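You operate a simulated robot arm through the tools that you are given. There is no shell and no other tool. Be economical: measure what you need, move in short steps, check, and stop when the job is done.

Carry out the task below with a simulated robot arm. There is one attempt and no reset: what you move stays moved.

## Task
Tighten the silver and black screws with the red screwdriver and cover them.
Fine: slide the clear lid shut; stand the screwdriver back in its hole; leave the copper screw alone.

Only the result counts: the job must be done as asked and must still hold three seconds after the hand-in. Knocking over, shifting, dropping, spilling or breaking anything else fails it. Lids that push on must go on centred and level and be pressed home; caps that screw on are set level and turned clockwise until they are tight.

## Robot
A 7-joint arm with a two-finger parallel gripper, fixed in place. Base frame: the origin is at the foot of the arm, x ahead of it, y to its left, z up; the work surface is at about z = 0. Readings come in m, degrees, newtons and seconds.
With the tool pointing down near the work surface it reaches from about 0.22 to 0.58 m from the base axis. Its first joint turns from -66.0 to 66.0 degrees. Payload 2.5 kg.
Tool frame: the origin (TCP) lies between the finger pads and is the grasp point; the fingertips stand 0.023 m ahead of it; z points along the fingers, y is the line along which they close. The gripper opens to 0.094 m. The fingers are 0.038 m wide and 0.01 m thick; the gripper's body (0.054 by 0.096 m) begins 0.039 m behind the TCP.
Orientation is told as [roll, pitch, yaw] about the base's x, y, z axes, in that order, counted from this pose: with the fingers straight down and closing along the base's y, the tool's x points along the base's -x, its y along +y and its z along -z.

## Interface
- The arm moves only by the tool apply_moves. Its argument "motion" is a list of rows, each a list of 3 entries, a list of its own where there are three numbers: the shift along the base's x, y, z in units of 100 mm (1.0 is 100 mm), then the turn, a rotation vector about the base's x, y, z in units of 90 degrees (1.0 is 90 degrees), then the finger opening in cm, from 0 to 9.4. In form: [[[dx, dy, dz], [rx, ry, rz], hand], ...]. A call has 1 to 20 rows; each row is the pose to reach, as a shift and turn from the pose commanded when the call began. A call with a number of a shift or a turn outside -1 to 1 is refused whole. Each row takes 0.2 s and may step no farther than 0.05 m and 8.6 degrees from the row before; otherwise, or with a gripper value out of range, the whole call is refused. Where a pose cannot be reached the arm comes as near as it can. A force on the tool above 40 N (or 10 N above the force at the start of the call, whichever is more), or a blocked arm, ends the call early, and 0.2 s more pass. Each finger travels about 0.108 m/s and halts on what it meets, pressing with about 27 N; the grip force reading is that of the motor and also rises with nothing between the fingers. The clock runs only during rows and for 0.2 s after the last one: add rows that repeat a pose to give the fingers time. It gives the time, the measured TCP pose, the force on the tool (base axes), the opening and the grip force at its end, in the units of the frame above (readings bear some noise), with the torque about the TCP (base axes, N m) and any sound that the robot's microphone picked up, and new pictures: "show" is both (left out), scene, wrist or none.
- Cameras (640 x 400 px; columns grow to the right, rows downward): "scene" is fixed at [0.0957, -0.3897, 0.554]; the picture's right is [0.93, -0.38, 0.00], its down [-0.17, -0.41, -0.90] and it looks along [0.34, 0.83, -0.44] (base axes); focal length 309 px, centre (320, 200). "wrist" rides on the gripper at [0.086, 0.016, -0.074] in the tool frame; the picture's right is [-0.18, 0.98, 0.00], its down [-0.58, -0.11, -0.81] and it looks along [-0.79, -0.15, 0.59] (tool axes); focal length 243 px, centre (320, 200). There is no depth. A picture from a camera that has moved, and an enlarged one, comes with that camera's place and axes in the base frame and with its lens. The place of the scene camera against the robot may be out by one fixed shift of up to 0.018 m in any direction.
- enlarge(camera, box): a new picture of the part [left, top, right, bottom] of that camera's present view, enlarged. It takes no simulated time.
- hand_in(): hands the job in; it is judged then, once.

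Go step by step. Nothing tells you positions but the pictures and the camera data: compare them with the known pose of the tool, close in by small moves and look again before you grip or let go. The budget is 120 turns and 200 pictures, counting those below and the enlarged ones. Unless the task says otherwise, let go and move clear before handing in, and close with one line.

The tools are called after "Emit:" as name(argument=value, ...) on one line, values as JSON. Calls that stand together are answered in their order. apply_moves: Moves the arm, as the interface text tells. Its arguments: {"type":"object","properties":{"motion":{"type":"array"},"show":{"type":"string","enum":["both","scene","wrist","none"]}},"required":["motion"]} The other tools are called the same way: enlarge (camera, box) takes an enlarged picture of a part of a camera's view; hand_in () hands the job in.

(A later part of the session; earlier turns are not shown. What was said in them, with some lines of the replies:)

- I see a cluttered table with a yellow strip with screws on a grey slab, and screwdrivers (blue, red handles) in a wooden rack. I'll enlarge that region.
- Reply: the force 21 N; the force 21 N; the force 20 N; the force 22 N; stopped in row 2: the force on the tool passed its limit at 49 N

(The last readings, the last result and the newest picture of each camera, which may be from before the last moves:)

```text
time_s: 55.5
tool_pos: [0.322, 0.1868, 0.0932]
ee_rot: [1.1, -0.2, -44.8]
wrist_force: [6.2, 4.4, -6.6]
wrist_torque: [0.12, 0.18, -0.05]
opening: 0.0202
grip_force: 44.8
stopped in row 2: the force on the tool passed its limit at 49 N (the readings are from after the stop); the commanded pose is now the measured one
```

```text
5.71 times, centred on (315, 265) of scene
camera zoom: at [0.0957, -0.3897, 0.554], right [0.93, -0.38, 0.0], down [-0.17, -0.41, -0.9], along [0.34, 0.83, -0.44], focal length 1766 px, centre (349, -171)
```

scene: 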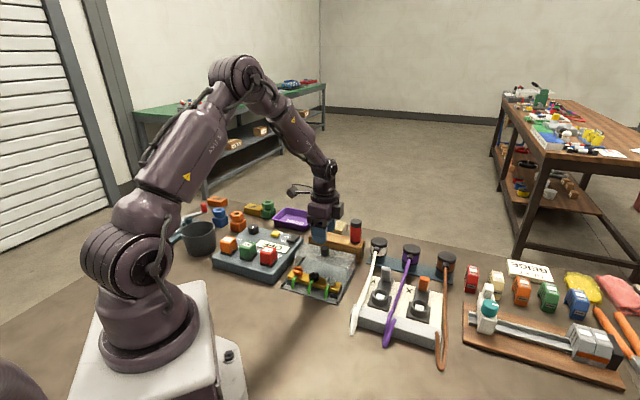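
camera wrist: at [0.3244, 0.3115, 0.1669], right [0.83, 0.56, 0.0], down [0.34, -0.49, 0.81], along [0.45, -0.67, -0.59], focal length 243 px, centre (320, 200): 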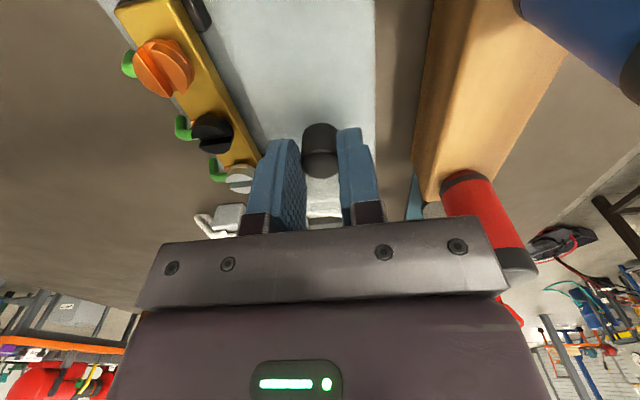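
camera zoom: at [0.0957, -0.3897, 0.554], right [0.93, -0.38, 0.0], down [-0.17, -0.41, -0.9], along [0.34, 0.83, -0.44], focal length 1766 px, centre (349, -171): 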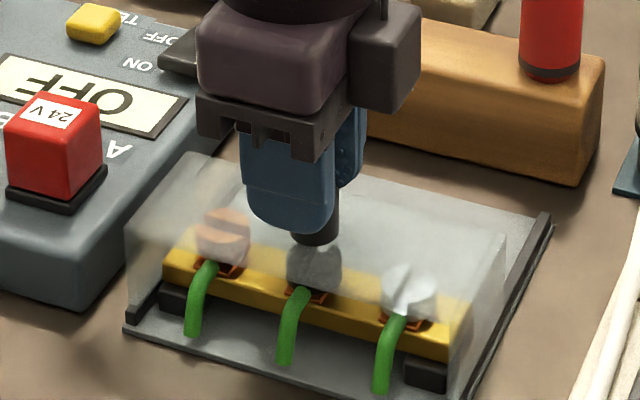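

Emit:
apply_moves(motion=[[[0, 0, 0], [0, 0, 0], 3], [[0, 0, 0], [0, 0, 0], 4.5], [[0, 0, 0.2], [0, 0, 0], 4.5], [[0, 0, 0.6], [0, 0, 0], 4.5], [[0.0, 0.0, 1.0], [0, 0, 0], 4.5], [[0.3, 0.3, 1.0], [0, 0, 0], 4.5]], show="wrist")

Emit:
enlarge(camera="scene", box=[280, 230, 350, 300])

Emit:
enlarge(camera="wrist", box=[180, 0, 380, 125])

```text
time_s: 56.9
tool_pos: [0.3518, 0.2162, 0.1925]
ee_rot: [1.1, -0.2, -44.7]
wrist_force: [0.0, -0.2, 0.8]
wrist_torque: [0.02, 0.03, 0.04]
opening: 0.0451
grip_force: 0.1
camera wrist: at [0.301, 0.2874, 0.2672], right [0.82, 0.57, 0.02], down [0.32, -0.49, 0.81], along [0.47, -0.66, -0.59], focal length 243 px, centre (320, 200)
```

wrist: 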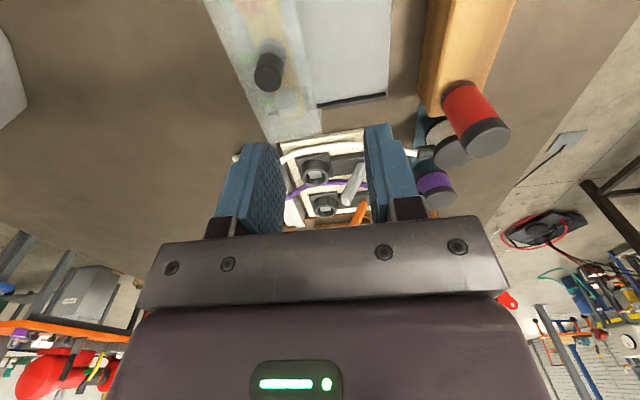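

```text
5.71 times, centred on (315, 265) of scene
camera zoom: at [0.0956, -0.3898, 0.554], right [0.93, -0.38, 0.0], down [-0.17, -0.41, -0.9], along [0.34, 0.83, -0.44], focal length 1766 px, centre (349, -171)
```

zoom: 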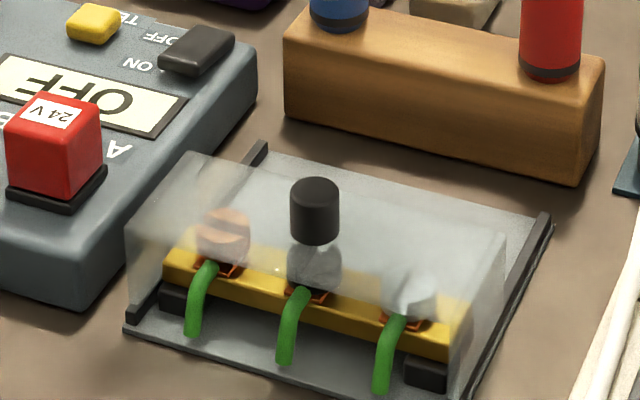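

```text
3.20 times, centred on (280, 62) of wrist
camera zoom: at [0.301, 0.2874, 0.2672], right [0.82, 0.57, 0.02], down [0.32, -0.49, 0.81], along [0.47, -0.66, -0.59], focal length 776 px, centre (448, 640)
```

zoom: 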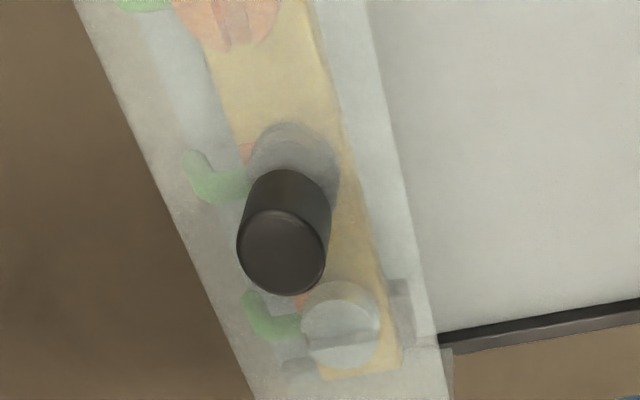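

Emit:
enlarge(camera="scene", box=[290, 255, 320, 295])

Emit:
enlarge(camera="scene", box=[325, 265, 355, 305])

```text
10.00 times, centred on (305, 275) of scene
camera zoom: at [0.0956, -0.3898, 0.554], right [0.93, -0.38, 0.0], down [-0.17, -0.41, -0.9], along [0.34, 0.83, -0.44], focal length 3091 px, centre (470, -550)
```

zoom: 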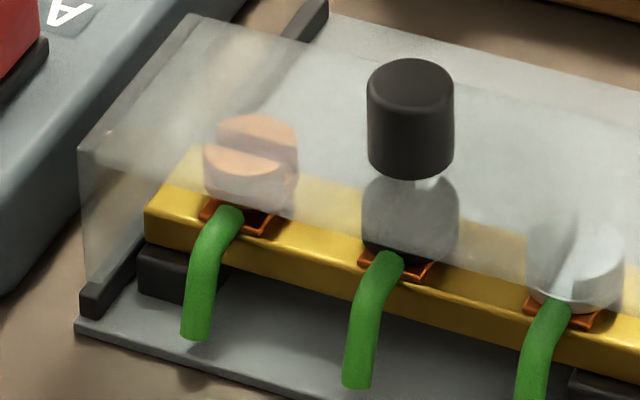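

```text
10.00 times, centred on (340, 285) of scene
camera zoom: at [0.0956, -0.3898, 0.554], right [0.93, -0.38, 0.0], down [-0.17, -0.41, -0.9], along [0.34, 0.83, -0.44], focal length 3091 px, centre (120, -650)
```

zoom: 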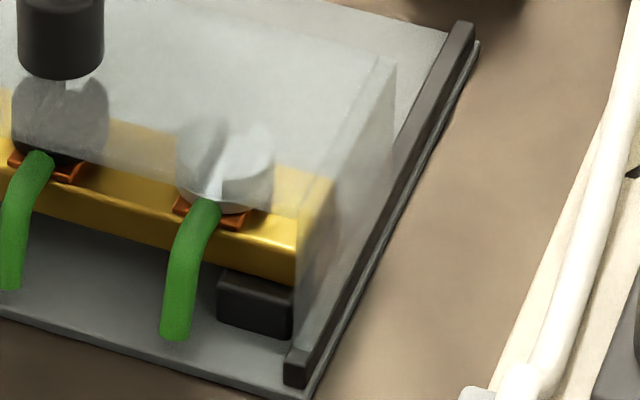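

Emit:
apply_moves(motion=[[[0, 0, 0.4], [0, 0, 0], 4.5], [[0, 0, 0.8], [0, 0, 0], 4.5], [[0, 0, 0.8], [0, 0, 0], 4.5]], show="scene")

Emit:
enlarge(camera="scene", box=[270, 200, 390, 310])

```text
time_s: 57.7
tool_pos: [0.3512, 0.2165, 0.2727]
ee_rot: [1.0, -0.2, -44.7]
wrist_force: [-0.9, 0.1, 0.5]
wrist_torque: [0.01, -0.01, -0.03]
opening: 0.0452
grip_force: 0.1
```

scene: 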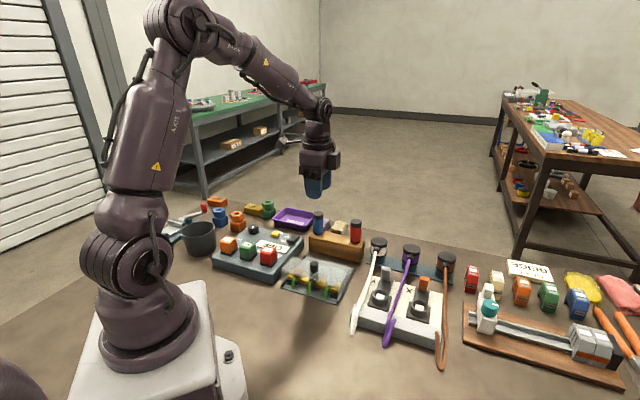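

```text
3.64 times, centred on (330, 255) of scene
camera zoom: at [0.0957, -0.3897, 0.554], right [0.93, -0.38, 0.0], down [-0.17, -0.41, -0.9], along [0.34, 0.83, -0.44], focal length 1124 px, centre (284, 0)
```

zoom: 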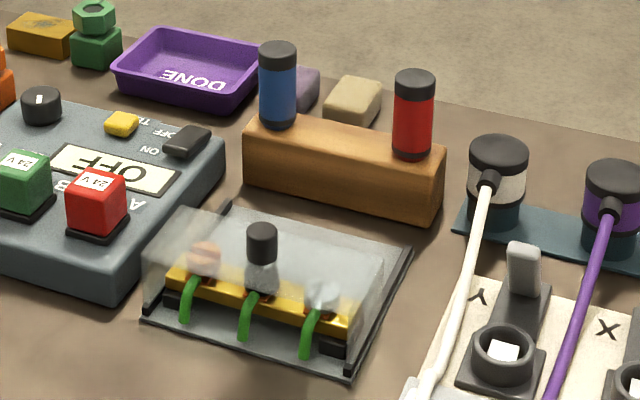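

The silver and black screws are turned to their stops, the driver stands in its hole and the lid is shut against its stop. The arm is clear, so I'm handing in.

Emit:
hand_in()

```text
The job is handed in.
```

I handed the job in. The silver and black screws are turned clockwise about a quarter turn each, until they stopped. The clear lid is slid shut over them, the red screwdriver is back in its hole, and I didn't touch the copper screw.
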